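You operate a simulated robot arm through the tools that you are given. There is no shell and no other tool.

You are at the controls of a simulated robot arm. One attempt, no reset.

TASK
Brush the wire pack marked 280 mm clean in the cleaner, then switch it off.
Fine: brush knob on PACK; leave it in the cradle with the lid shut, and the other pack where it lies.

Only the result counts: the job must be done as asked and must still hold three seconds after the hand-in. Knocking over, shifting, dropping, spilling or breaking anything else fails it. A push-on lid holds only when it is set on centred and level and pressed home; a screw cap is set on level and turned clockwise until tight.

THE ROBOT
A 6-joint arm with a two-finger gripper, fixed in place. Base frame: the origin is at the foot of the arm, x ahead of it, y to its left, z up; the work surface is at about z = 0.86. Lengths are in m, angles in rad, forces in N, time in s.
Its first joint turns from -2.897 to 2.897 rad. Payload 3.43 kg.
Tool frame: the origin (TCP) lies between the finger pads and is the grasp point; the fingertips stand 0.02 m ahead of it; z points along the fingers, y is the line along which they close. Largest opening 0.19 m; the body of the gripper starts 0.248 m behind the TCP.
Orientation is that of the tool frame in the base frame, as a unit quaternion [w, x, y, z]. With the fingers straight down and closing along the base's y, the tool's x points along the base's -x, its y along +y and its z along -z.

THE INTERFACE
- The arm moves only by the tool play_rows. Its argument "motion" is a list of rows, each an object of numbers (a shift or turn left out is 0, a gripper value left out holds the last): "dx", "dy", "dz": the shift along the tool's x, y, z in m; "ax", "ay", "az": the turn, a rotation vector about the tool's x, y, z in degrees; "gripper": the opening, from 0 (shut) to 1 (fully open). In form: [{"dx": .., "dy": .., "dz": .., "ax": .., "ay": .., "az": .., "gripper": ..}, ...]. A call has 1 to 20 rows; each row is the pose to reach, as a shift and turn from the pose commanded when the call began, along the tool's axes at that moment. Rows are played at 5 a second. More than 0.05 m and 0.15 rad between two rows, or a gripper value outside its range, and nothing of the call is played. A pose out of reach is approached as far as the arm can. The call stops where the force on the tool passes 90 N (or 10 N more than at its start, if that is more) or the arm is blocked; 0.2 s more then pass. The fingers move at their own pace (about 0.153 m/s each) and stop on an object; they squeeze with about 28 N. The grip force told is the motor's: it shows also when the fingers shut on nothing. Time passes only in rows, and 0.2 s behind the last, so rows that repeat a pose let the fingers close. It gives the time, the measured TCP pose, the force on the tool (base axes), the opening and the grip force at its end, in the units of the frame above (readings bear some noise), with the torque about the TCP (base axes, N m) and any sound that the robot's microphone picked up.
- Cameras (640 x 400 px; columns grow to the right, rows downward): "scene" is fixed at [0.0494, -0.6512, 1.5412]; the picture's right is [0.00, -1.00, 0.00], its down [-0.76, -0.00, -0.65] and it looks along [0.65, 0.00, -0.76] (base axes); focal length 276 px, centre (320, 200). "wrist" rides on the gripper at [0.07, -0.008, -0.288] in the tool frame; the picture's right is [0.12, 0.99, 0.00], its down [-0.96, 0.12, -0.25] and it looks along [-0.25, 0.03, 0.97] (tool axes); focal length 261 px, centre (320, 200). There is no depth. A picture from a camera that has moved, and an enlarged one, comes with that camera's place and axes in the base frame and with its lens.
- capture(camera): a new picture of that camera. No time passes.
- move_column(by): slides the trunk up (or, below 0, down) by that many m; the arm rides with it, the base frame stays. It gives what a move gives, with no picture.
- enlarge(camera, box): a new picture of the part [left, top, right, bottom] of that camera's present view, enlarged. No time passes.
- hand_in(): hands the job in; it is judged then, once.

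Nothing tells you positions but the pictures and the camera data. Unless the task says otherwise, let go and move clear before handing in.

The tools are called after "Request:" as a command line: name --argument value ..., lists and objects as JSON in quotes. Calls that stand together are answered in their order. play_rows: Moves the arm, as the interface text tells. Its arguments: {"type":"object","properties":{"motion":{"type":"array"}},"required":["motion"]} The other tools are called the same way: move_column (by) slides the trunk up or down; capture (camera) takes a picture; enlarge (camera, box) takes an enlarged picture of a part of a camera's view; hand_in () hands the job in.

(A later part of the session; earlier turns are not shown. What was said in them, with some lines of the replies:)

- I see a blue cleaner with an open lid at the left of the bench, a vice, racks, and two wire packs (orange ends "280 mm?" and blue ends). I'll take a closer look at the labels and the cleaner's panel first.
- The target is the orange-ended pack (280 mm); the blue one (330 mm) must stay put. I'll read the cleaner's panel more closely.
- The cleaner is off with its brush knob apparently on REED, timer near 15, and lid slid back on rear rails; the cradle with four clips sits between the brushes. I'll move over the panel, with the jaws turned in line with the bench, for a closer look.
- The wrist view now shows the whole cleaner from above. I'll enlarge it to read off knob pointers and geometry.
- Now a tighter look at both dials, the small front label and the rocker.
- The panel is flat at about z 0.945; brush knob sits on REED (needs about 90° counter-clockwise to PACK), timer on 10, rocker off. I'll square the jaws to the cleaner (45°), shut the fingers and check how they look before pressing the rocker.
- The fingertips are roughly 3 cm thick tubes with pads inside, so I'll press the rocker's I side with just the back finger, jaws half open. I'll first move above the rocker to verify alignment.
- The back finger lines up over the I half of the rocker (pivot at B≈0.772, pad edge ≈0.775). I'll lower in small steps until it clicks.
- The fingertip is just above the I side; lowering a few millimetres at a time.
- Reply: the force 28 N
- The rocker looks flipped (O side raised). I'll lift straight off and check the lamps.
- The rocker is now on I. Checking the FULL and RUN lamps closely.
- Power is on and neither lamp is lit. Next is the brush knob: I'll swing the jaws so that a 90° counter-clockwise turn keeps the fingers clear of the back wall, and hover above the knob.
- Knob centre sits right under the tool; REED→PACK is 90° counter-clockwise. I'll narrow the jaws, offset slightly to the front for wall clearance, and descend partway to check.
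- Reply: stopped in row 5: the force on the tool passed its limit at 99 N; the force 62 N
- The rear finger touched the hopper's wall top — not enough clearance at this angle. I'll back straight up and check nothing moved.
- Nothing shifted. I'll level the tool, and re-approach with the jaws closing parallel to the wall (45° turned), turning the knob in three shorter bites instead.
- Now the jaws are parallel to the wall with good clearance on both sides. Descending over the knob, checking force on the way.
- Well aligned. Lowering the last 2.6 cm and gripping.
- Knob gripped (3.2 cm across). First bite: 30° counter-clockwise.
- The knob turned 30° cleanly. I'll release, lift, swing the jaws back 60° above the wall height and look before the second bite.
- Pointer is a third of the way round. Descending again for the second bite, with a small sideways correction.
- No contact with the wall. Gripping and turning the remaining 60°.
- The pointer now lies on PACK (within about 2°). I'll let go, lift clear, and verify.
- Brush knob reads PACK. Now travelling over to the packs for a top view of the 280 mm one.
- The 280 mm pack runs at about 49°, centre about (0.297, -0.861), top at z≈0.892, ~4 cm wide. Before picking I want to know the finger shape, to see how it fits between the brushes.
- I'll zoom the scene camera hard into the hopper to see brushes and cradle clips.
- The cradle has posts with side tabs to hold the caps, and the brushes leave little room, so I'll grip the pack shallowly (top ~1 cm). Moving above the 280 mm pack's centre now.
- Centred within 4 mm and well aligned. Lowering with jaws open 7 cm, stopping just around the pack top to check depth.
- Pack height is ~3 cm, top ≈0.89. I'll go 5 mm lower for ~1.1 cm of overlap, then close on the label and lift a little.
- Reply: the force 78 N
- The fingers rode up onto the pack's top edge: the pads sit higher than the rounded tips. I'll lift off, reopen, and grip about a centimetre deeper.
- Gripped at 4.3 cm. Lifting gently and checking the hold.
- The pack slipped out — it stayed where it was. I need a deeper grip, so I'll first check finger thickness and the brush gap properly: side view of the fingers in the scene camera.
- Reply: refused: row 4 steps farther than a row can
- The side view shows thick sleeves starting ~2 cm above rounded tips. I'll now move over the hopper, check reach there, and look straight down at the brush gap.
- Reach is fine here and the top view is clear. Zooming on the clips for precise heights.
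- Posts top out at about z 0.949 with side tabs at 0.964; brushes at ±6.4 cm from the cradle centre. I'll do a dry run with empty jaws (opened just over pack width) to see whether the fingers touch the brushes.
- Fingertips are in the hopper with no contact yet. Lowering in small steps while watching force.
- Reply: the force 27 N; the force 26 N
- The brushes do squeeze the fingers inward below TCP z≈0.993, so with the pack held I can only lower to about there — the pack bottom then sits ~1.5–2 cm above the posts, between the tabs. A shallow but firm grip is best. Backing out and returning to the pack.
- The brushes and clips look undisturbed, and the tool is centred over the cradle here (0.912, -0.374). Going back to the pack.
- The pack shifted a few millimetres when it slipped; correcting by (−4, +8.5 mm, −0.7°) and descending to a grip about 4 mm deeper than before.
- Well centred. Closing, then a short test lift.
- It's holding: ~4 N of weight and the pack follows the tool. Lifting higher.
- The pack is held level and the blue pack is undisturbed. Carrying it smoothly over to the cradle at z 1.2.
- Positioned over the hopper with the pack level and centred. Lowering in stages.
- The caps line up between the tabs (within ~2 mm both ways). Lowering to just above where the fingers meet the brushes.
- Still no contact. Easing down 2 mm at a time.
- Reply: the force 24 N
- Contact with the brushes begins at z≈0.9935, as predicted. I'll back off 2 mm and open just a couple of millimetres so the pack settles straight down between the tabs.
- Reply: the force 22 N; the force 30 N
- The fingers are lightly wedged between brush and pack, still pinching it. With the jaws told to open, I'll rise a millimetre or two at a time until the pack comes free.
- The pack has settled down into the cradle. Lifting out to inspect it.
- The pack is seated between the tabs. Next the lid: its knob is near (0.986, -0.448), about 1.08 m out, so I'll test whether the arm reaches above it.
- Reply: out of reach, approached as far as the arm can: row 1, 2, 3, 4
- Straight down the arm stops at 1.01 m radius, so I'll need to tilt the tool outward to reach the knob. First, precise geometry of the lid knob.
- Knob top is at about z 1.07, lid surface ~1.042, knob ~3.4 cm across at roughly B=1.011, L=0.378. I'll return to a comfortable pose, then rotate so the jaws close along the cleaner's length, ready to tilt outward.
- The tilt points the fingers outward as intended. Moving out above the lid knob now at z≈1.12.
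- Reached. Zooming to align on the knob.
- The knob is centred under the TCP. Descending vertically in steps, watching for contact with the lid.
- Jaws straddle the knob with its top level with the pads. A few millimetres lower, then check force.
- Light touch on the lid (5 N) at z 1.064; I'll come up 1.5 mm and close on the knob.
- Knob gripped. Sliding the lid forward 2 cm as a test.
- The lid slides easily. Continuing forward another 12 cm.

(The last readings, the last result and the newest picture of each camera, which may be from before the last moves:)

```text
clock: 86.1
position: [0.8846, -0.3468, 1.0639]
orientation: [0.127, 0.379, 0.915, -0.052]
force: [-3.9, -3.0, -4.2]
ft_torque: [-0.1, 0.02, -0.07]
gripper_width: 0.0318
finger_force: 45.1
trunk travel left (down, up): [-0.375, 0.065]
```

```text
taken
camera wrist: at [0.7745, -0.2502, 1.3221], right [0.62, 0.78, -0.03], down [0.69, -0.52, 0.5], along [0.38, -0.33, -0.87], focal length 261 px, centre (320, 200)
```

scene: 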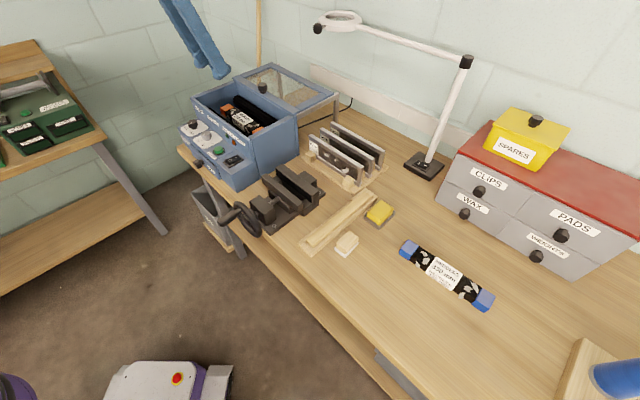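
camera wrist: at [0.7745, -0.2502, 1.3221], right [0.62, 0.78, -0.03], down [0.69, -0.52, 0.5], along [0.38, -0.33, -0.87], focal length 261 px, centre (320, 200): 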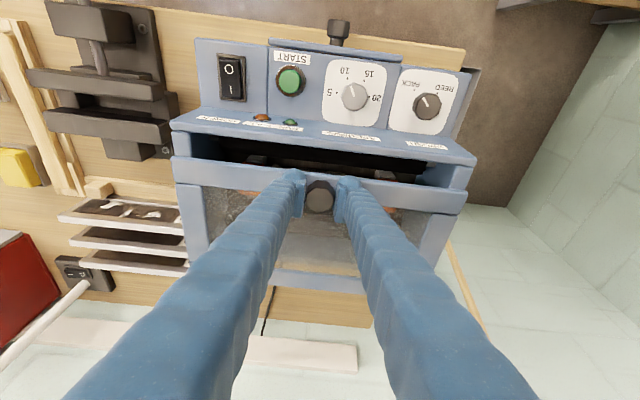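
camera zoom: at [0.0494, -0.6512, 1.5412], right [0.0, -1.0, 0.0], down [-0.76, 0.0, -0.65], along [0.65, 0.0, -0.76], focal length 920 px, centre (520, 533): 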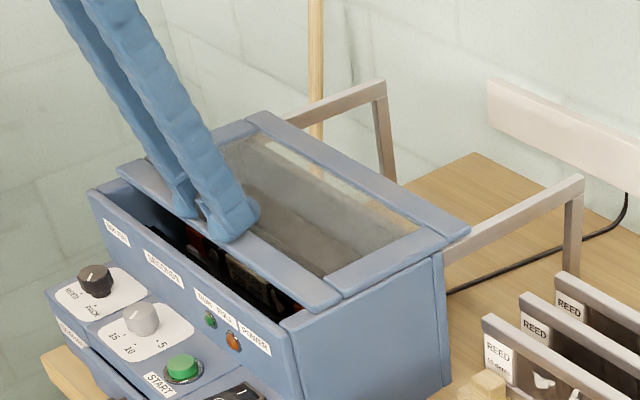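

About 4 cm still open. Continuing in small steps until the lid comes home.

Request:
play_rows --motion '[{"dx": 0.0058, "dz": -0.0017, "gripper": 0}, {"dx": 0.0115, "dz": -0.0033}, {"dx": 0.0173, "dz": -0.005}, {"dx": 0.0231, "dz": -0.0066}, {"dx": 0.0288, "dz": -0.0083}]'

Request:
enlarge --camera "scene" --box '[180, 60, 300, 160]'

```text
clock: 87.3
position: [0.8635, -0.3264, 1.0639]
orientation: [0.127, 0.379, 0.915, -0.052]
force: [-2.1, 0.0, -4.6]
ft_torque: [-0.19, -0.22, -0.05]
gripper_width: 0.0316
finger_force: 45.0
trunk travel left (down, up): [-0.375, 0.065]
```

```text
4.00 times, centred on (240, 110) of scene
camera zoom: at [0.0494, -0.6512, 1.5412], right [0.0, -1.0, 0.0], down [-0.76, 0.0, -0.65], along [0.65, 0.0, -0.76], focal length 1104 px, centre (640, 560)
```

zoom: 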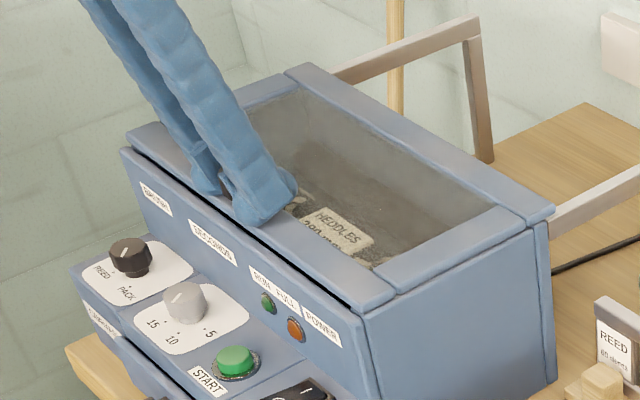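

Nearly shut. Finishing the last centimetre, watching for the stop.

Request:
play_rows --motion '[{"dx": 0.0038, "dz": -0.0011, "gripper": 0}, {"dx": 0.0077, "dz": -0.0022}]'

Request:
play_rows --motion '[{"dx": 0.0029, "dz": -0.0008, "gripper": 0}, {"dx": 0.0058, "dz": -0.0017}]'

Request:
enlarge --camera "scene" --box '[180, 60, 300, 160]'

```text
clock: 87.9
position: [0.8583, -0.32, 1.0645]
orientation: [0.126, 0.379, 0.915, -0.052]
force: [-5.0, -2.2, -5.9]
ft_torque: [-0.08, -0.03, -0.02]
gripper_width: 0.0314
finger_force: 44.4
trunk travel left (down, up): [-0.375, 0.065]
```

```text
clock: 88.5
position: [0.8551, -0.3176, 1.0648]
orientation: [0.129, 0.378, 0.915, -0.052]
force: [10.0, -18.7, -6.9]
ft_torque: [-0.23, -0.08, 0.07]
gripper_width: 0.0318
finger_force: 45.1
trunk travel left (down, up): [-0.375, 0.065]
```

```text
4.00 times, centred on (240, 110) of scene
camera zoom: at [0.0494, -0.6512, 1.5412], right [0.0, -1.0, 0.0], down [-0.76, 0.0, -0.65], along [0.65, 0.0, -0.76], focal length 1104 px, centre (640, 560)
```

zoom: 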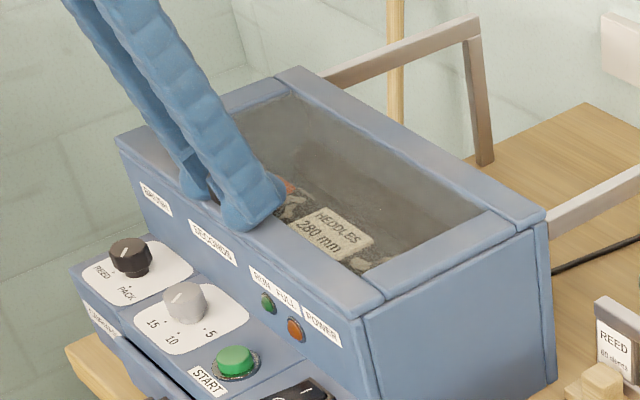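

The lid has hit its stop and looks flush with the front. Releasing the knob and lifting clear.

Request:
play_rows --motion '[{"gripper": 0.37}, {"gripper": 0.37}, {"dx": -0.0083, "dz": -0.0288}, {"dx": -0.0193, "dz": -0.0673}, {"dx": -0.0303, "dz": -0.1057}, {"dx": -0.0386, "dz": -0.1346}]'

Request:
enlarge --camera "scene" --box '[180, 60, 300, 160]'

Request:
capture --camera "wrist"

```text
clock: 89.9
position: [0.8526, -0.316, 1.2057]
orientation: [0.128, 0.38, 0.915, -0.052]
force: [-0.3, 0.0, 0.5]
ft_torque: [0.0, -0.03, 0.01]
gripper_width: 0.0702
finger_force: 0.0
trunk travel left (down, up): [-0.375, 0.065]
```

```text
4.00 times, centred on (240, 110) of scene
camera zoom: at [0.0494, -0.6512, 1.5412], right [0.0, -1.0, 0.0], down [-0.76, 0.0, -0.65], along [0.65, 0.0, -0.76], focal length 1104 px, centre (640, 560)
```

zoom: 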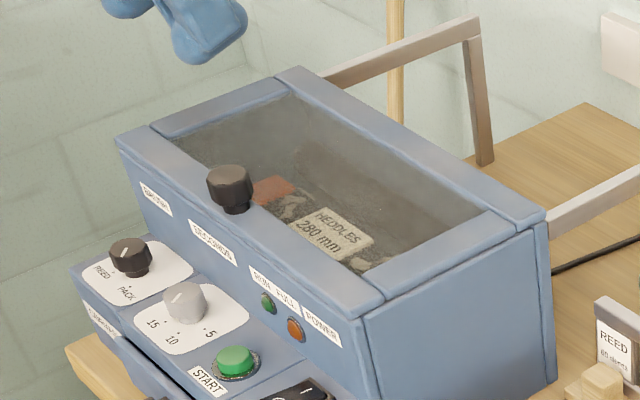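

```text
taken
camera wrist: at [0.7434, -0.2197, 1.4624], right [0.62, 0.78, -0.03], down [0.69, -0.53, 0.5], along [0.38, -0.33, -0.86], focal length 261 px, centre (320, 200)
```

wrist: 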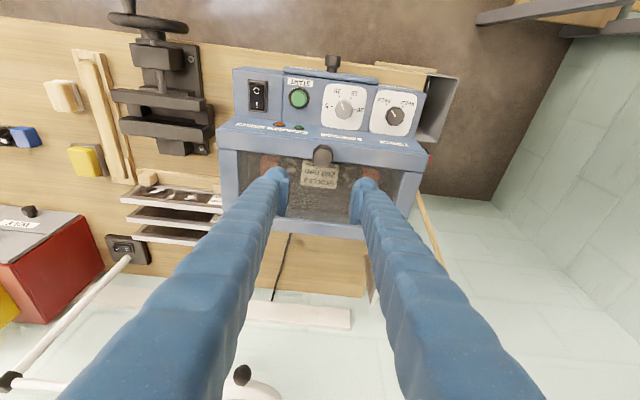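

Lid is shut. Next: straighten the tool, close the fingers, and go above the START button.

Request:
play_rows --motion '[{"ay": 5, "gripper": 0}, {"ay": 11}, {"ay": 16}, {"ay": 16}]'

Request:
play_rows --motion '[{"dx": 0.03, "dy": -0.028}, {"dx": 0.0593, "dy": -0.0564}, {"dx": 0.0593, "dy": -0.0564, "dz": 0.045}, {"dx": 0.0593, "dy": -0.0564, "dz": 0.09}, {"dx": 0.0593, "dy": -0.0564, "dz": 0.13}]'

Request:
capture --camera "wrist"

Request:
enlarge --camera "wrist" --box '[260, 120, 380, 240]'

```text
clock: 90.9
position: [0.8518, -0.3159, 1.2066]
orientation: [0.0, 0.383, 0.924, 0.001]
force: [0.2, -0.4, 0.8]
ft_torque: [0.02, -0.04, -0.06]
gripper_width: 0.0
finger_force: 28.0
trunk travel left (down, up): [-0.375, 0.065]
```

```text
clock: 92.1
position: [0.7723, -0.3135, 1.0738]
orientation: [-0.001, 0.383, 0.924, 0.001]
force: [0.2, -0.2, -0.7]
ft_torque: [-0.01, 0.09, -0.01]
gripper_width: 0.0002
finger_force: 28.4
trunk travel left (down, up): [-0.375, 0.065]
```

```text
taken
camera wrist: at [0.7176, -0.2723, 1.3614], right [0.62, 0.79, 0.0], down [0.76, -0.6, 0.24], along [0.19, -0.15, -0.97], focal length 261 px, centre (320, 200)
```

wrist: 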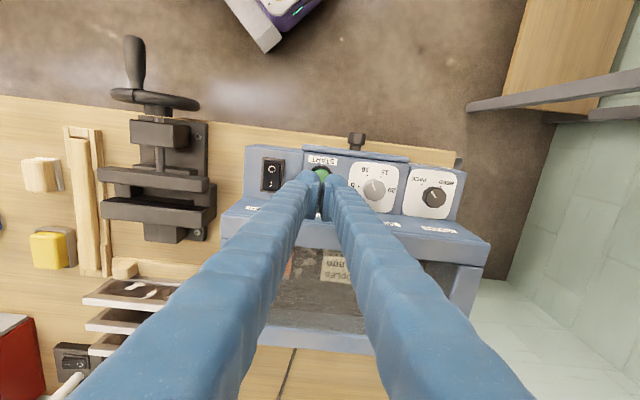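

```text
3.33 times, centred on (320, 180) of wrist
camera zoom: at [0.7176, -0.2723, 1.3614], right [0.62, 0.79, 0.0], down [0.76, -0.6, 0.24], along [0.19, -0.15, -0.97], focal length 869 px, centre (320, 267)
```

zoom: 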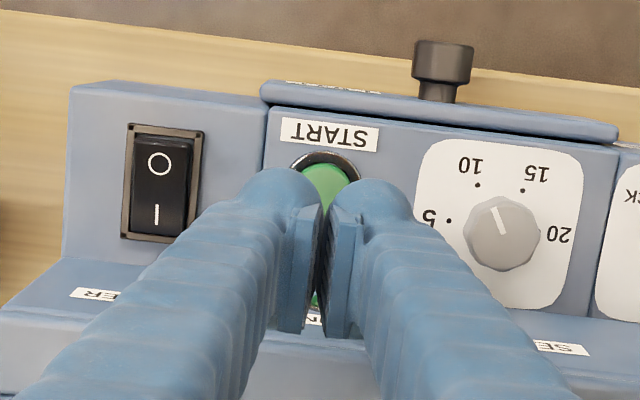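

The fingers are right over START. Lowering towards it.

Request:
play_rows --motion '[{"dx": 0.001, "dz": 0.03, "gripper": 0}, {"dx": 0.001, "dz": 0.06}, {"dx": 0.001, "dz": 0.08}, {"dx": 0.001, "dz": 0.088}]'

Request:
enlarge --camera "scene" --box '[180, 80, 280, 190]'

```text
clock: 93.1
position: [0.7702, -0.3125, 0.9858]
orientation: [0.0, 0.383, 0.924, 0.002]
force: [-0.4, 0.5, 0.3]
ft_torque: [0.02, -0.02, -0.02]
gripper_width: 0.0
finger_force: 28.2
trunk travel left (down, up): [-0.375, 0.065]
```

```text
3.64 times, centred on (230, 135) of scene
camera zoom: at [0.0494, -0.6512, 1.5412], right [0.0, -1.0, 0.0], down [-0.76, 0.0, -0.65], along [0.65, 0.0, -0.76], focal length 1004 px, centre (647, 436)
```

zoom: 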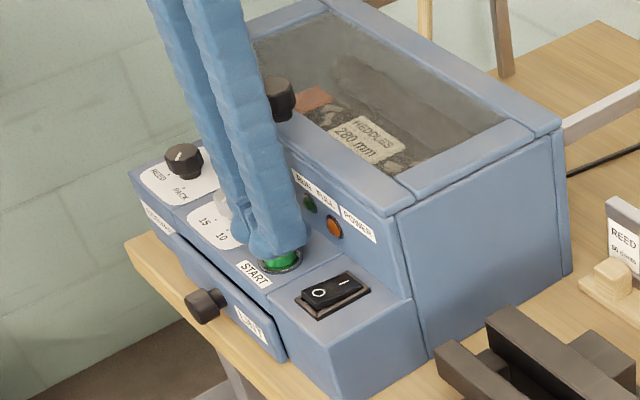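

Just above the button. Pressing down in small steps.

Request:
play_rows --motion '[{"dz": 0.004, "gripper": 0}, {"dz": 0.008}]'

Request:
play_rows --motion '[{"dz": 0.003, "gripper": 0}, {"dz": 0.006}]'

```text
clock: 93.7
position: [0.7709, -0.3129, 0.9791]
orientation: [-0.001, 0.383, 0.924, 0.001]
force: [-0.1, -0.6, -0.1]
ft_torque: [0.02, 0.03, 0.0]
gripper_width: 0.0
finger_force: 27.6
trunk travel left (down, up): [-0.375, 0.065]
```

```text
clock: 94.3
position: [0.7702, -0.3127, 0.9733]
orientation: [0.0, 0.383, 0.924, 0.0]
force: [0.9, 0.9, 1.6]
ft_torque: [-0.01, 0.01, 0.04]
gripper_width: 0.0059
finger_force: 34.7
trunk travel left (down, up): [-0.375, 0.065]
heard: click
```

Heard the click. Lifting off and checking the RUN lamp and the pack.

Request:
play_rows --motion '[{"dz": -0.02, "gripper": 0}, {"dz": -0.06}, {"dz": -0.1}]'

Request:
enlarge --camera "scene" --box '[180, 70, 300, 180]'

```text
clock: 95.1
position: [0.7701, -0.3132, 1.0724]
orientation: [-0.001, 0.383, 0.924, 0.001]
force: [0.4, 0.1, 0.4]
ft_torque: [-0.03, -0.04, 0.0]
gripper_width: 0.0002
finger_force: 34.3
trunk travel left (down, up): [-0.375, 0.065]
```

```text
3.64 times, centred on (240, 125) of scene
camera zoom: at [0.0494, -0.6512, 1.5412], right [0.0, -1.0, 0.0], down [-0.76, 0.0, -0.65], along [0.65, 0.0, -0.76], focal length 1004 px, centre (611, 473)
```

zoom: 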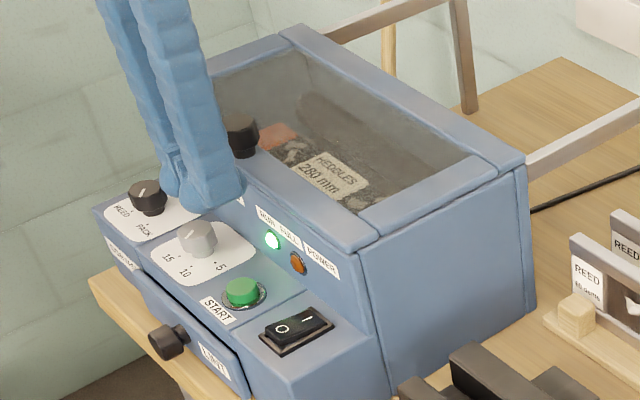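

The RUN lamp is lit. I'll move clear and wait out the cycle.

Request:
play_rows --motion '[{"dz": -0.04}, {"dz": -0.08}, {"dz": -0.1, "dx": 0.03}, {"dz": -0.1, "dx": 0.07}, {"dz": -0.1, "dx": 0.1}, {"dz": -0.1, "dx": 0.1}, {"dz": -0.1, "dx": 0.1}, {"dz": -0.1, "dx": 0.1}, {"dz": -0.1, "dx": 0.1}, {"dz": -0.1, "dx": 0.1}, {"dz": -0.1, "dx": 0.1}, {"dz": -0.1, "dx": 0.1}, {"dz": -0.1, "dx": 0.1}, {"dz": -0.1, "dx": 0.1}, {"dz": -0.1, "dx": 0.1}, {"dz": -0.1, "dx": 0.1}, {"dz": -0.1, "dx": 0.1}, {"dz": -0.1, "dx": 0.1}, {"dz": -0.1, "dx": 0.1}, {"dz": -0.1, "dx": 0.1}]'

Request:
enlarge --camera "scene" --box '[190, 60, 300, 170]'

```text
clock: 99.3
position: [0.7, -0.243, 1.1734]
orientation: [0.0, 0.382, 0.924, 0.001]
force: [0.3, 0.6, 0.5]
ft_torque: [0.03, -0.05, -0.03]
gripper_width: 0.0003
finger_force: 34.4
trunk travel left (down, up): [-0.375, 0.065]
```

```text
3.64 times, centred on (245, 115) of scene
camera zoom: at [0.0494, -0.6512, 1.5412], right [0.0, -1.0, 0.0], down [-0.76, 0.0, -0.65], along [0.65, 0.0, -0.76], focal length 1004 px, centre (593, 509)
```

zoom: 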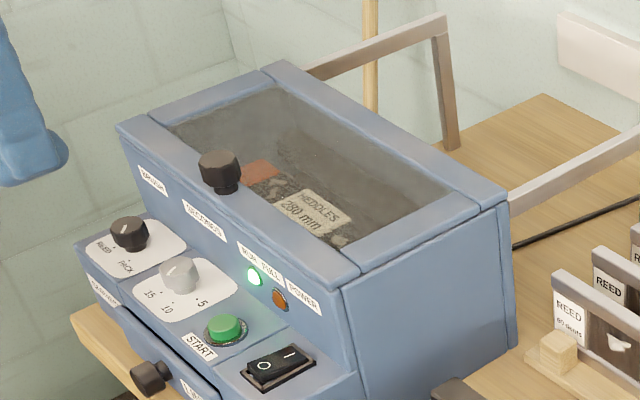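

Request:
play_rows --motion '[{"dx": 0}, {"dx": 0}, {"dx": 0}, {"dx": 0}, {"dx": 0}, {"dx": 0}, {"dx": 0}, {"dx": 0}, {"dx": 0}, {"dx": 0}, {"dx": 0}, {"dx": 0}, {"dx": 0}, {"dx": 0}, {"dx": 0}, {"dx": 0}, {"dx": 0}, {"dx": 0}, {"dx": 0}]'

Request:
enlarge --camera "scene" --box '[190, 60, 300, 170]'

Request:
play_rows --motion '[{"dx": 0}, {"dx": 0}, {"dx": 0}, {"dx": 0}, {"dx": 0}, {"dx": 0}, {"dx": 0}, {"dx": 0}]'

Request:
enlarge --camera "scene" --box '[190, 60, 300, 170]'

```text
clock: 103.3
position: [0.7003, -0.242, 1.1736]
orientation: [-0.001, 0.384, 0.924, 0.001]
force: [0.1, 0.6, -0.7]
ft_torque: [0.01, 0.0, 0.04]
gripper_width: 0.0
finger_force: 33.8
trunk travel left (down, up): [-0.375, 0.065]
```

```text
3.64 times, centred on (245, 115) of scene
camera zoom: at [0.0494, -0.6512, 1.5412], right [0.0, -1.0, 0.0], down [-0.76, 0.0, -0.65], along [0.65, 0.0, -0.76], focal length 1004 px, centre (593, 509)
```

zoom: 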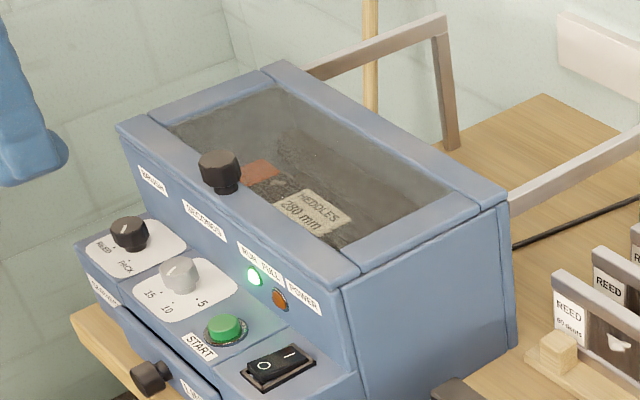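

```text
clock: 105.1
position: [0.6994, -0.2423, 1.1736]
orientation: [-0.001, 0.383, 0.924, 0.001]
force: [-0.2, 0.0, -0.8]
ft_torque: [0.0, 0.01, 0.0]
gripper_width: 0.0
finger_force: 34.4
trunk travel left (down, up): [-0.375, 0.065]
```

```text
3.64 times, centred on (245, 115) of scene
camera zoom: at [0.0494, -0.6512, 1.5412], right [0.0, -1.0, 0.0], down [-0.76, 0.0, -0.65], along [0.65, 0.0, -0.76], focal length 1004 px, centre (593, 509)
```

zoom: 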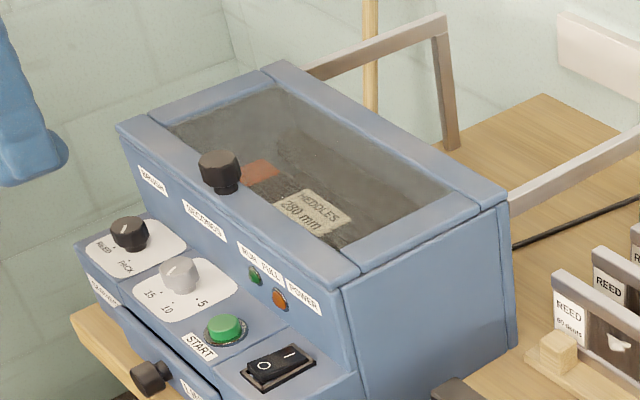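

The cycle ended (RUN lamp off). Inspecting the pack through the glass for any lint left, and the FULL lamp.

Request:
enlarge --camera "scene" --box '[225, 90, 285, 135]'

Request:
enlarge --camera "scene" --box '[225, 125, 255, 155]'

Request:
capture --camera "wrist"

```text
8.89 times, centred on (255, 112) of scene
camera zoom: at [0.0494, -0.6512, 1.5412], right [0.0, -1.0, 0.0], down [-0.76, 0.0, -0.65], along [0.65, 0.0, -0.76], focal length 2454 px, centre (898, 978)
```

zoom: 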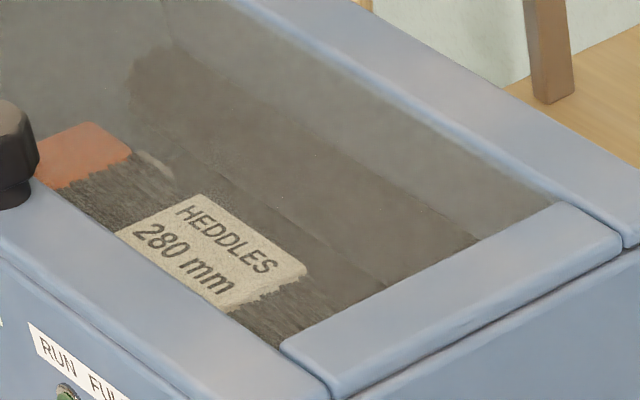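

```text
13.33 times, centred on (240, 140) of scene
camera zoom: at [0.0494, -0.6512, 1.5412], right [0.0, -1.0, 0.0], down [-0.76, 0.0, -0.65], along [0.65, 0.0, -0.76], focal length 3682 px, centre (1387, 1000)
```

zoom: 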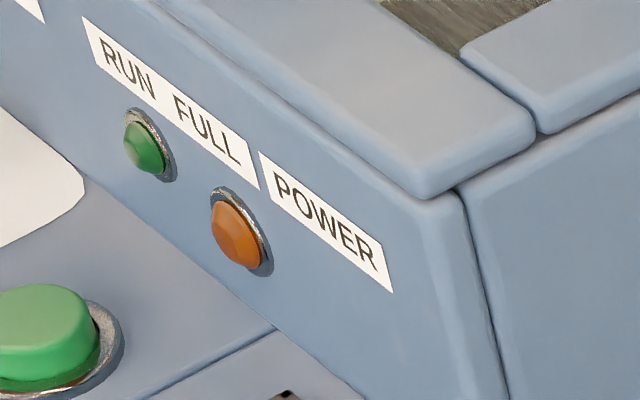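

```text
taken
camera wrist: at [0.6449, -0.2005, 1.4609], right [0.62, 0.79, 0.0], down [0.76, -0.6, 0.25], along [0.19, -0.15, -0.97], focal length 261 px, centre (320, 200)
```

wrist: 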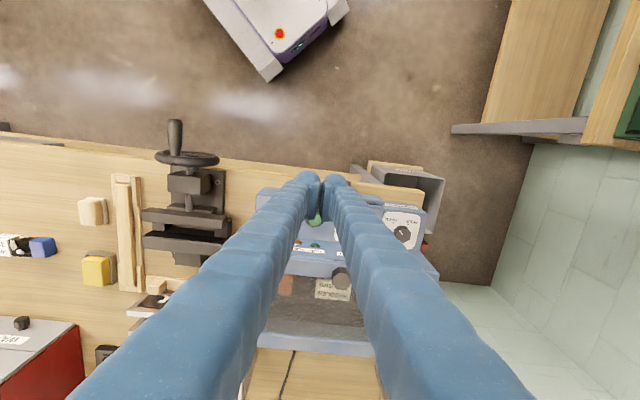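

No lint visible on top. I'll open the jaws and take a look from above through the glass to check all sides before switching off.

Request:
play_rows --motion '[{"dx": -0.03, "dy": 0.03, "dz": -0.03, "gripper": 1}, {"dx": -0.06, "dy": 0.057, "dz": -0.06, "gripper": 1}, {"dx": -0.1, "dy": 0.057, "dz": -0.07, "gripper": 1}, {"dx": -0.13, "dy": 0.057, "dz": -0.07, "gripper": 1}]'

Request:
capture --camera "wrist"

Request:
enlarge --camera "wrist" --box '[260, 170, 380, 280]'

```text
refused: row 1 steps farther than a row can; nothing moved
```

```text
taken
camera wrist: at [0.6449, -0.2005, 1.4609], right [0.62, 0.79, 0.0], down [0.76, -0.6, 0.25], along [0.19, -0.15, -0.97], focal length 261 px, centre (320, 200)
```

wrist: 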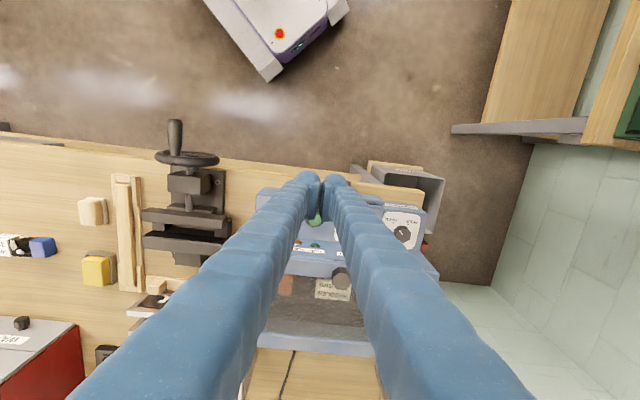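

```text
3.64 times, centred on (320, 225) of wrist
camera zoom: at [0.6449, -0.2005, 1.4609], right [0.62, 0.79, 0.0], down [0.76, -0.6, 0.25], along [0.19, -0.15, -0.97], focal length 948 px, centre (320, 109)
```

zoom: 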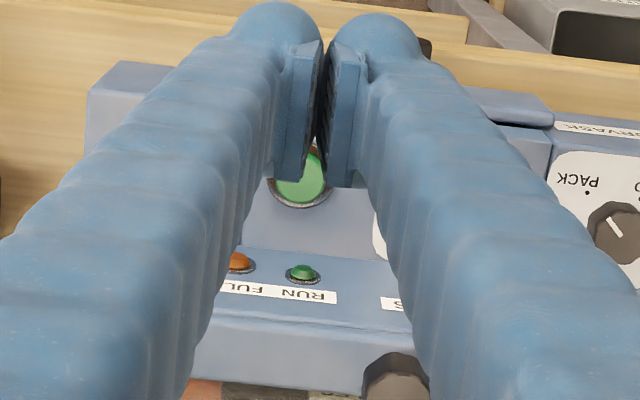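

Request:
play_rows --motion '[{"dx": -0.02, "dy": 0.02, "dz": -0.03, "gripper": 1}, {"dx": -0.04, "dy": 0.04, "dz": -0.06, "gripper": 1}, {"dx": -0.075, "dy": 0.057, "dz": -0.08, "gripper": 1}, {"dx": -0.11, "dy": 0.057, "dz": -0.08, "gripper": 1}, {"dx": -0.13, "dy": 0.057, "dz": -0.08, "gripper": 1}]'

Request:
capture --camera "wrist"

Request:
enlarge --camera "wrist" --box '[260, 150, 380, 270]'

```text
clock: 106.3
position: [0.8337, -0.2955, 1.2528]
orientation: [-0.001, 0.382, 0.924, 0.001]
force: [0.6, 0.1, 0.4]
ft_torque: [0.02, 0.09, 0.0]
gripper_width: 0.1901
finger_force: 0.0
trunk travel left (down, up): [-0.375, 0.065]
```

```text
taken
camera wrist: at [0.7786, -0.2533, 1.5401], right [0.62, 0.79, 0.0], down [0.76, -0.6, 0.24], along [0.19, -0.15, -0.97], focal length 261 px, centre (320, 200)
```

wrist: 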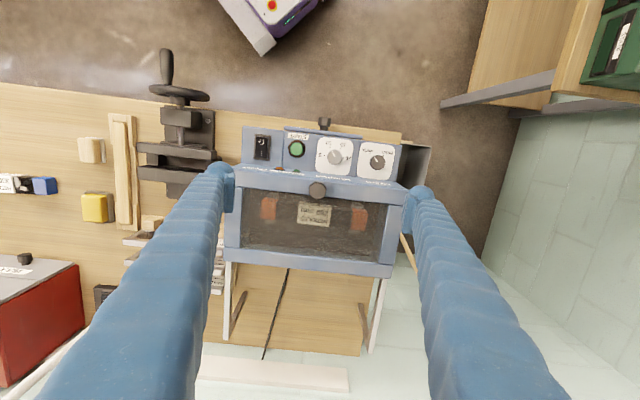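

```text
3.33 times, centred on (320, 210) of wrist
camera zoom: at [0.7786, -0.2533, 1.5401], right [0.62, 0.79, 0.0], down [0.76, -0.6, 0.24], along [0.19, -0.15, -0.97], focal length 869 px, centre (320, 167)
```

zoom: 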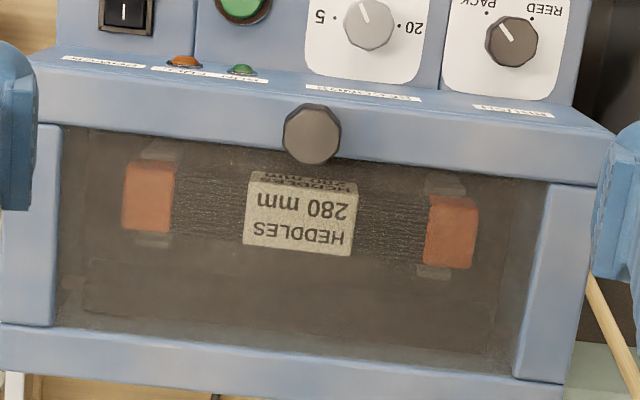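

The pack looks clean. One closer zoom to be sure.

Request:
enlarge --camera "wrist" --box '[275, 190, 330, 230]'

Request:
enlarge --camera "wrist" --box '[315, 190, 375, 235]'

```text
10.00 times, centred on (302, 210) of wrist
camera zoom: at [0.7786, -0.2533, 1.5401], right [0.62, 0.79, 0.0], down [0.76, -0.6, 0.24], along [0.19, -0.15, -0.97], focal length 2606 px, centre (495, 100)
```

zoom: 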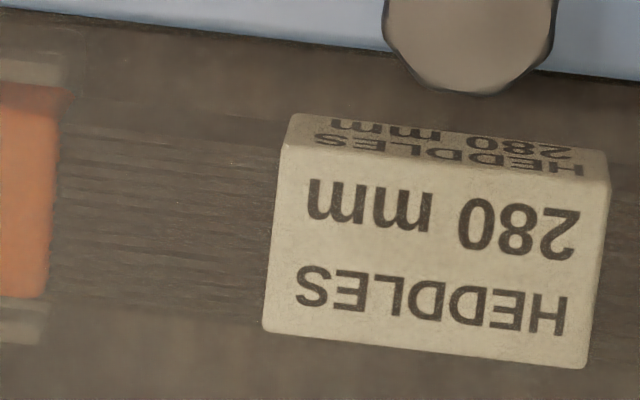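

```text
8.89 times, centred on (345, 212) of wrist
camera zoom: at [0.7786, -0.2533, 1.5401], right [0.62, 0.79, 0.0], down [0.76, -0.6, 0.24], along [0.19, -0.15, -0.97], focal length 2317 px, centre (98, 89)
```

zoom: 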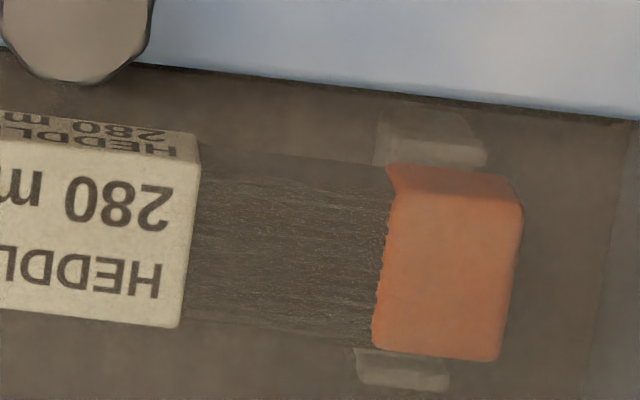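

The pack is clean, FULL is unlit, and RUN is off. Now to switch off: rotate back, close the fingers and position over the O side of the rocker.

Request:
play_rows --motion '[{"dx": 0.0049, "dy": -0.011, "az": -7.5, "gripper": 0.0}, {"dx": 0.0098, "dy": -0.022, "az": -15}, {"dx": 0.0146, "dy": -0.033, "az": -22.5}, {"dx": 0.0195, "dy": -0.044, "az": -30}, {"dx": 0.0244, "dy": -0.055, "az": -37.5}, {"dx": 0.0293, "dy": -0.066, "az": -45}, {"dx": 0.0341, "dy": -0.077, "az": -52.5}, {"dx": 0.039, "dy": -0.088, "az": -60}, {"dx": 0.0439, "dy": -0.099, "az": -67.5}, {"dx": 0.0488, "dy": -0.11, "az": -75}, {"dx": 0.0536, "dy": -0.121, "az": -82.5}, {"dx": 0.0585, "dy": -0.132, "az": -90}, {"dx": 0.0585, "dy": -0.132, "dz": 0.045, "az": -90}, {"dx": 0.0585, "dy": -0.132, "dz": 0.09, "az": -90}, {"dx": 0.0585, "dy": -0.132, "dz": 0.135, "az": -90}, {"dx": 0.0585, "dy": -0.132, "dz": 0.17, "az": -90}]'

Request:
capture --camera "wrist"

Request:
enlarge --camera "wrist" --box '[250, 120, 370, 240]'

Request:
enlarge --camera "scene" --box '[190, 80, 290, 190]'

```text
clock: 109.7
position: [0.6971, -0.3473, 1.0825]
orientation: [0.001, -0.383, 0.924, 0.001]
force: [0.5, 0.8, 0.8]
ft_torque: [0.05, 0.01, -0.02]
gripper_width: 0.0
finger_force: 27.5
trunk travel left (down, up): [-0.375, 0.065]
```

```text
taken
camera wrist: at [0.6541, -0.4042, 1.37], right [-0.79, 0.62, 0.0], down [0.6, 0.76, 0.25], along [0.15, 0.2, -0.97], focal length 261 px, centre (320, 200)
```

wrist: 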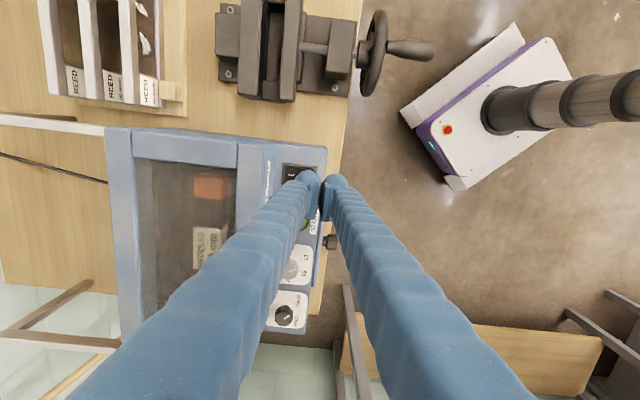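

```text
3.33 times, centred on (310, 180) of wrist
camera zoom: at [0.6541, -0.4042, 1.37], right [-0.79, 0.62, 0.0], down [0.6, 0.76, 0.25], along [0.15, 0.2, -0.97], focal length 869 px, centre (353, 267)
```

zoom: 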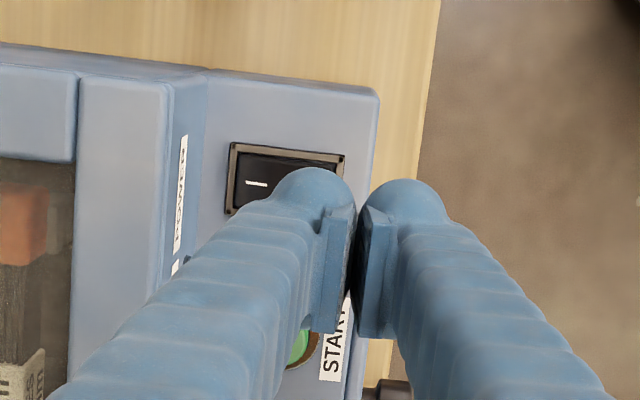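

```text
3.64 times, centred on (240, 135) of scene
camera zoom: at [0.0494, -0.6512, 1.5412], right [0.0, -1.0, 0.0], down [-0.76, 0.0, -0.65], along [0.65, 0.0, -0.76], focal length 1004 px, centre (611, 436)
```

zoom: 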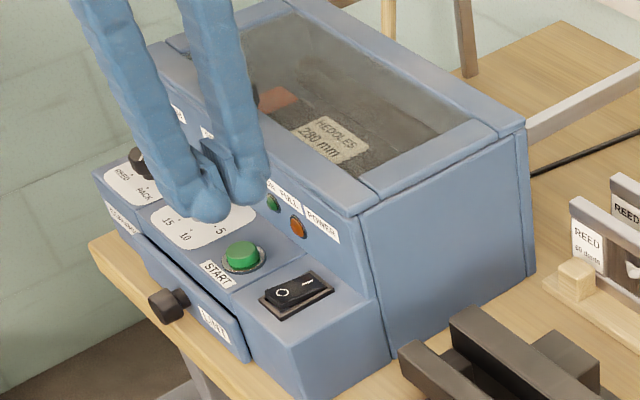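

Aligned: the rear fingertip sits over the O half. Lowering, then pressing gently.

Request:
play_rows --motion '[{"dz": 0.04, "gripper": 0}, {"dz": 0.075}, {"dz": 0.09}, {"dz": 0.098}]'

Request:
play_rows --motion '[{"dz": 0.003, "gripper": 0}, {"dz": 0.006}]'

Request:
enlarge --camera "scene" --box '[190, 100, 280, 190]'

```text
clock: 110.7
position: [0.6978, -0.3465, 0.9845]
orientation: [0.0, -0.383, 0.924, 0.002]
force: [0.3, 0.0, 0.3]
ft_torque: [0.03, -0.01, 0.0]
gripper_width: 0.0
finger_force: 28.0
trunk travel left (down, up): [-0.375, 0.065]
```

```text
clock: 111.3
position: [0.6972, -0.3459, 0.9794]
orientation: [0.001, -0.383, 0.924, 0.001]
force: [-0.3, -0.7, -0.4]
ft_torque: [0.02, 0.02, 0.02]
gripper_width: 0.0002
finger_force: 28.1
trunk travel left (down, up): [-0.375, 0.065]
```

```text
4.44 times, centred on (235, 145) of scene
camera zoom: at [0.0494, -0.6512, 1.5412], right [0.0, -1.0, 0.0], down [-0.76, 0.0, -0.65], along [0.65, 0.0, -0.76], focal length 1227 px, centre (698, 444)
```

zoom: 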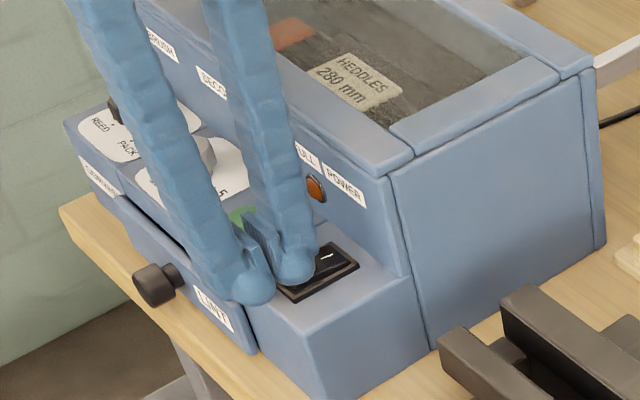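

Request:
play_rows --motion '[{"dz": 0.003, "gripper": 0}, {"dz": 0.006}]'

Request:
play_rows --motion '[{"dz": 0.002, "gripper": 0}, {"dz": 0.004}]'

Request:
enlarge --camera "scene" --box '[190, 100, 280, 190]'

```text
clock: 111.9
position: [0.6992, -0.3462, 0.9719]
orientation: [0.001, -0.382, 0.924, 0.001]
force: [0.0, -0.1, 1.1]
ft_torque: [-0.04, -0.01, -0.01]
gripper_width: 0.0
finger_force: 28.2
trunk travel left (down, up): [-0.375, 0.065]
```

```text
clock: 112.5
position: [0.6983, -0.3461, 0.9729]
orientation: [0.002, -0.382, 0.924, -0.001]
force: [0.8, 0.9, 28.6]
ft_torque: [-0.28, -0.23, 0.03]
gripper_width: 0.0
finger_force: 27.6
trunk travel left (down, up): [-0.375, 0.065]
```

```text
4.44 times, centred on (235, 145) of scene
camera zoom: at [0.0494, -0.6512, 1.5412], right [0.0, -1.0, 0.0], down [-0.76, 0.0, -0.65], along [0.65, 0.0, -0.76], focal length 1227 px, centre (698, 444)
```

zoom: 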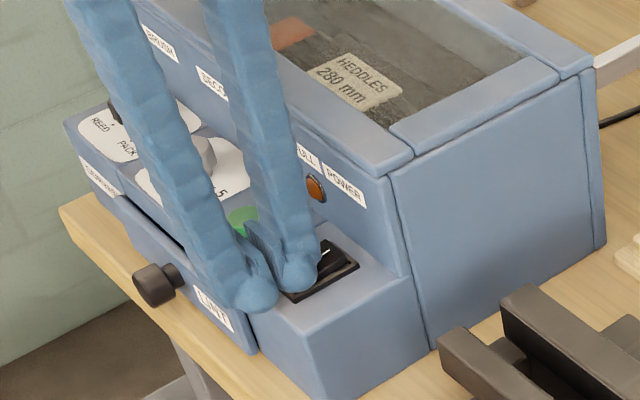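

The I side has popped up, so it's flipped. Lifting clear and verifying everything.

Request:
play_rows --motion '[{"dz": -0.01, "gripper": 0}, {"dz": -0.05}, {"dz": -0.09}, {"dz": -0.13}, {"dz": -0.17, "dy": 0.03}, {"dz": -0.2, "dy": 0.065}, {"dz": -0.21, "dy": 0.1}, {"dz": -0.21, "dy": 0.13}]'

Request:
enlarge --camera "scene" --box '[180, 60, 300, 190]'

Request:
enlarge --camera "scene" --box '[205, 130, 260, 180]'

Request:
capture --camera "scene"

```text
clock: 114.3
position: [0.6059, -0.2548, 1.1799]
orientation: [0.0, -0.383, 0.924, 0.001]
force: [-0.4, -0.9, 0.3]
ft_torque: [-0.04, -0.01, 0.01]
gripper_width: 0.0
finger_force: 27.9
trunk travel left (down, up): [-0.375, 0.065]
```

```text
3.08 times, centred on (240, 125) of scene
camera zoom: at [0.0494, -0.6512, 1.5412], right [0.0, -1.0, 0.0], down [-0.76, 0.0, -0.65], along [0.65, 0.0, -0.76], focal length 850 px, centre (566, 431)
```

zoom: 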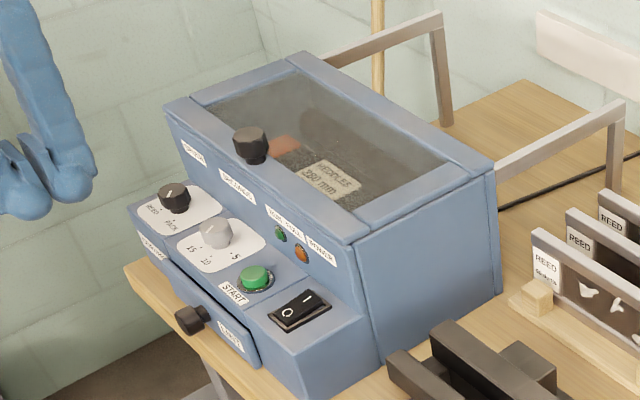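

```text
8.00 times, centred on (232, 155) of scene
camera zoom: at [0.0494, -0.6512, 1.5412], right [0.0, -1.0, 0.0], down [-0.76, 0.0, -0.65], along [0.65, 0.0, -0.76], focal length 2209 px, centre (1020, 560)
```

zoom: 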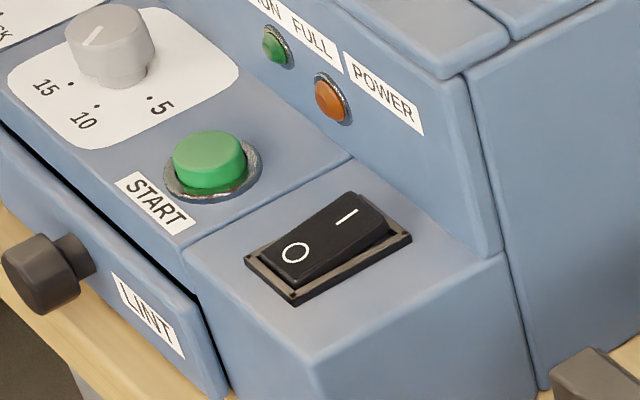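

```text
taken
```

scene: 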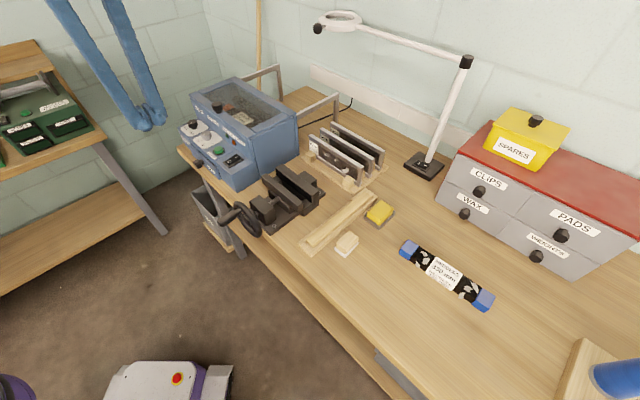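

Power is off, the brush knob is on PACK and the blue pack is untouched. One last check that the lid is fully home and the knob alignment is good.

Request:
enlarge --camera "scene" --box '[185, 85, 265, 145]'

Request:
capture --camera "wrist"

Request:
enlarge --camera "scene" --box '[185, 115, 225, 150]'

```text
6.67 times, centred on (225, 115) of scene
camera zoom: at [0.0494, -0.6512, 1.5412], right [0.0, -1.0, 0.0], down [-0.76, 0.0, -0.65], along [0.65, 0.0, -0.76], focal length 1841 px, centre (953, 767)
```

zoom: 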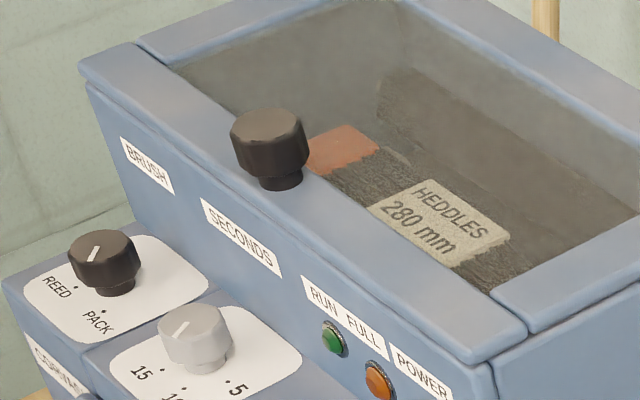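

```text
taken
camera wrist: at [0.5617, -0.3111, 1.4675], right [-0.79, 0.62, 0.0], down [0.6, 0.76, 0.25], along [0.15, 0.2, -0.97], focal length 261 px, centre (320, 200)
```

wrist: 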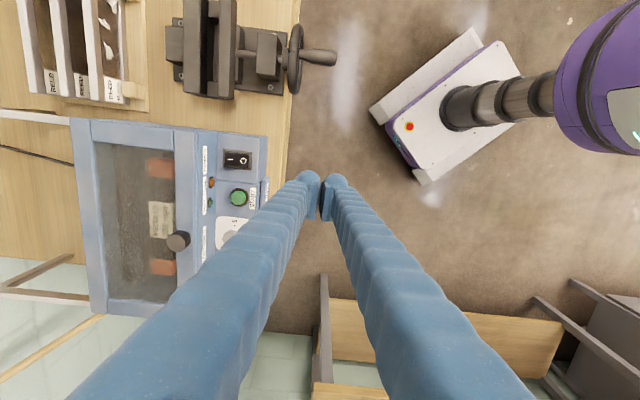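

```text
11.43 times, centred on (205, 132) of scene
camera zoom: at [0.0494, -0.6512, 1.5412], right [0.0, -1.0, 0.0], down [-0.76, 0.0, -0.65], along [0.65, 0.0, -0.76], focal length 3156 px, centre (1634, 971)
```

zoom: 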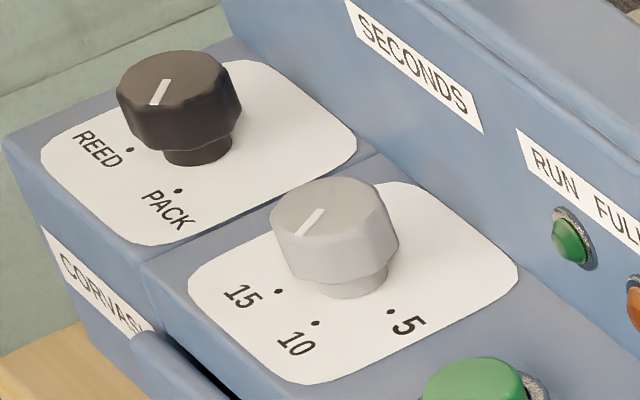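

The 280 mm pack is brushed clean and still in the cradle, with the lid shut against its stop. The brush knob is on PACK, the rocker is on O, the 330 mm pack is where it was, and the arm is clear. Handing in.

Request:
hand_in

```text
The job is handed in.
```

I've handed the job in: the 280 mm pack is brushed, the cleaner is switched off, and the arm is clear. I don't have the judge's result.

- **Brushing:** I turned the brush knob from REED to PACK and ran one cycle at the timer's existing setting of 10 seconds. No lint shows on the top or front of the pack through the glass; I couldn't see its back side.
- **Cleaner:** The pack is in the cradle between the tabs, about 5 mm nearer the front. The lid is shut against its stop, the switch is on O, and the FULL lamp did not light when I checked.
- **Other pack:** The 330 mm pack is where it was at the start.

Three things did not go cleanly:

- **Touched the cleaner:** While lining up on the brush knob, a finger hit the top edge of the cleaner's front wall with about 99 N. Pictures afterwards showed nothing had moved.
- **Slipped grip:** My first grips on the pack failed: the fingers pressed on its top, then slipped off. It shifted a few millimetres on the bench before I got a firm hold.
- **Short drop:** The brushes are too close together for the fingers to lower the pack all the way, so it dropped roughly 2 cm into the cradle.
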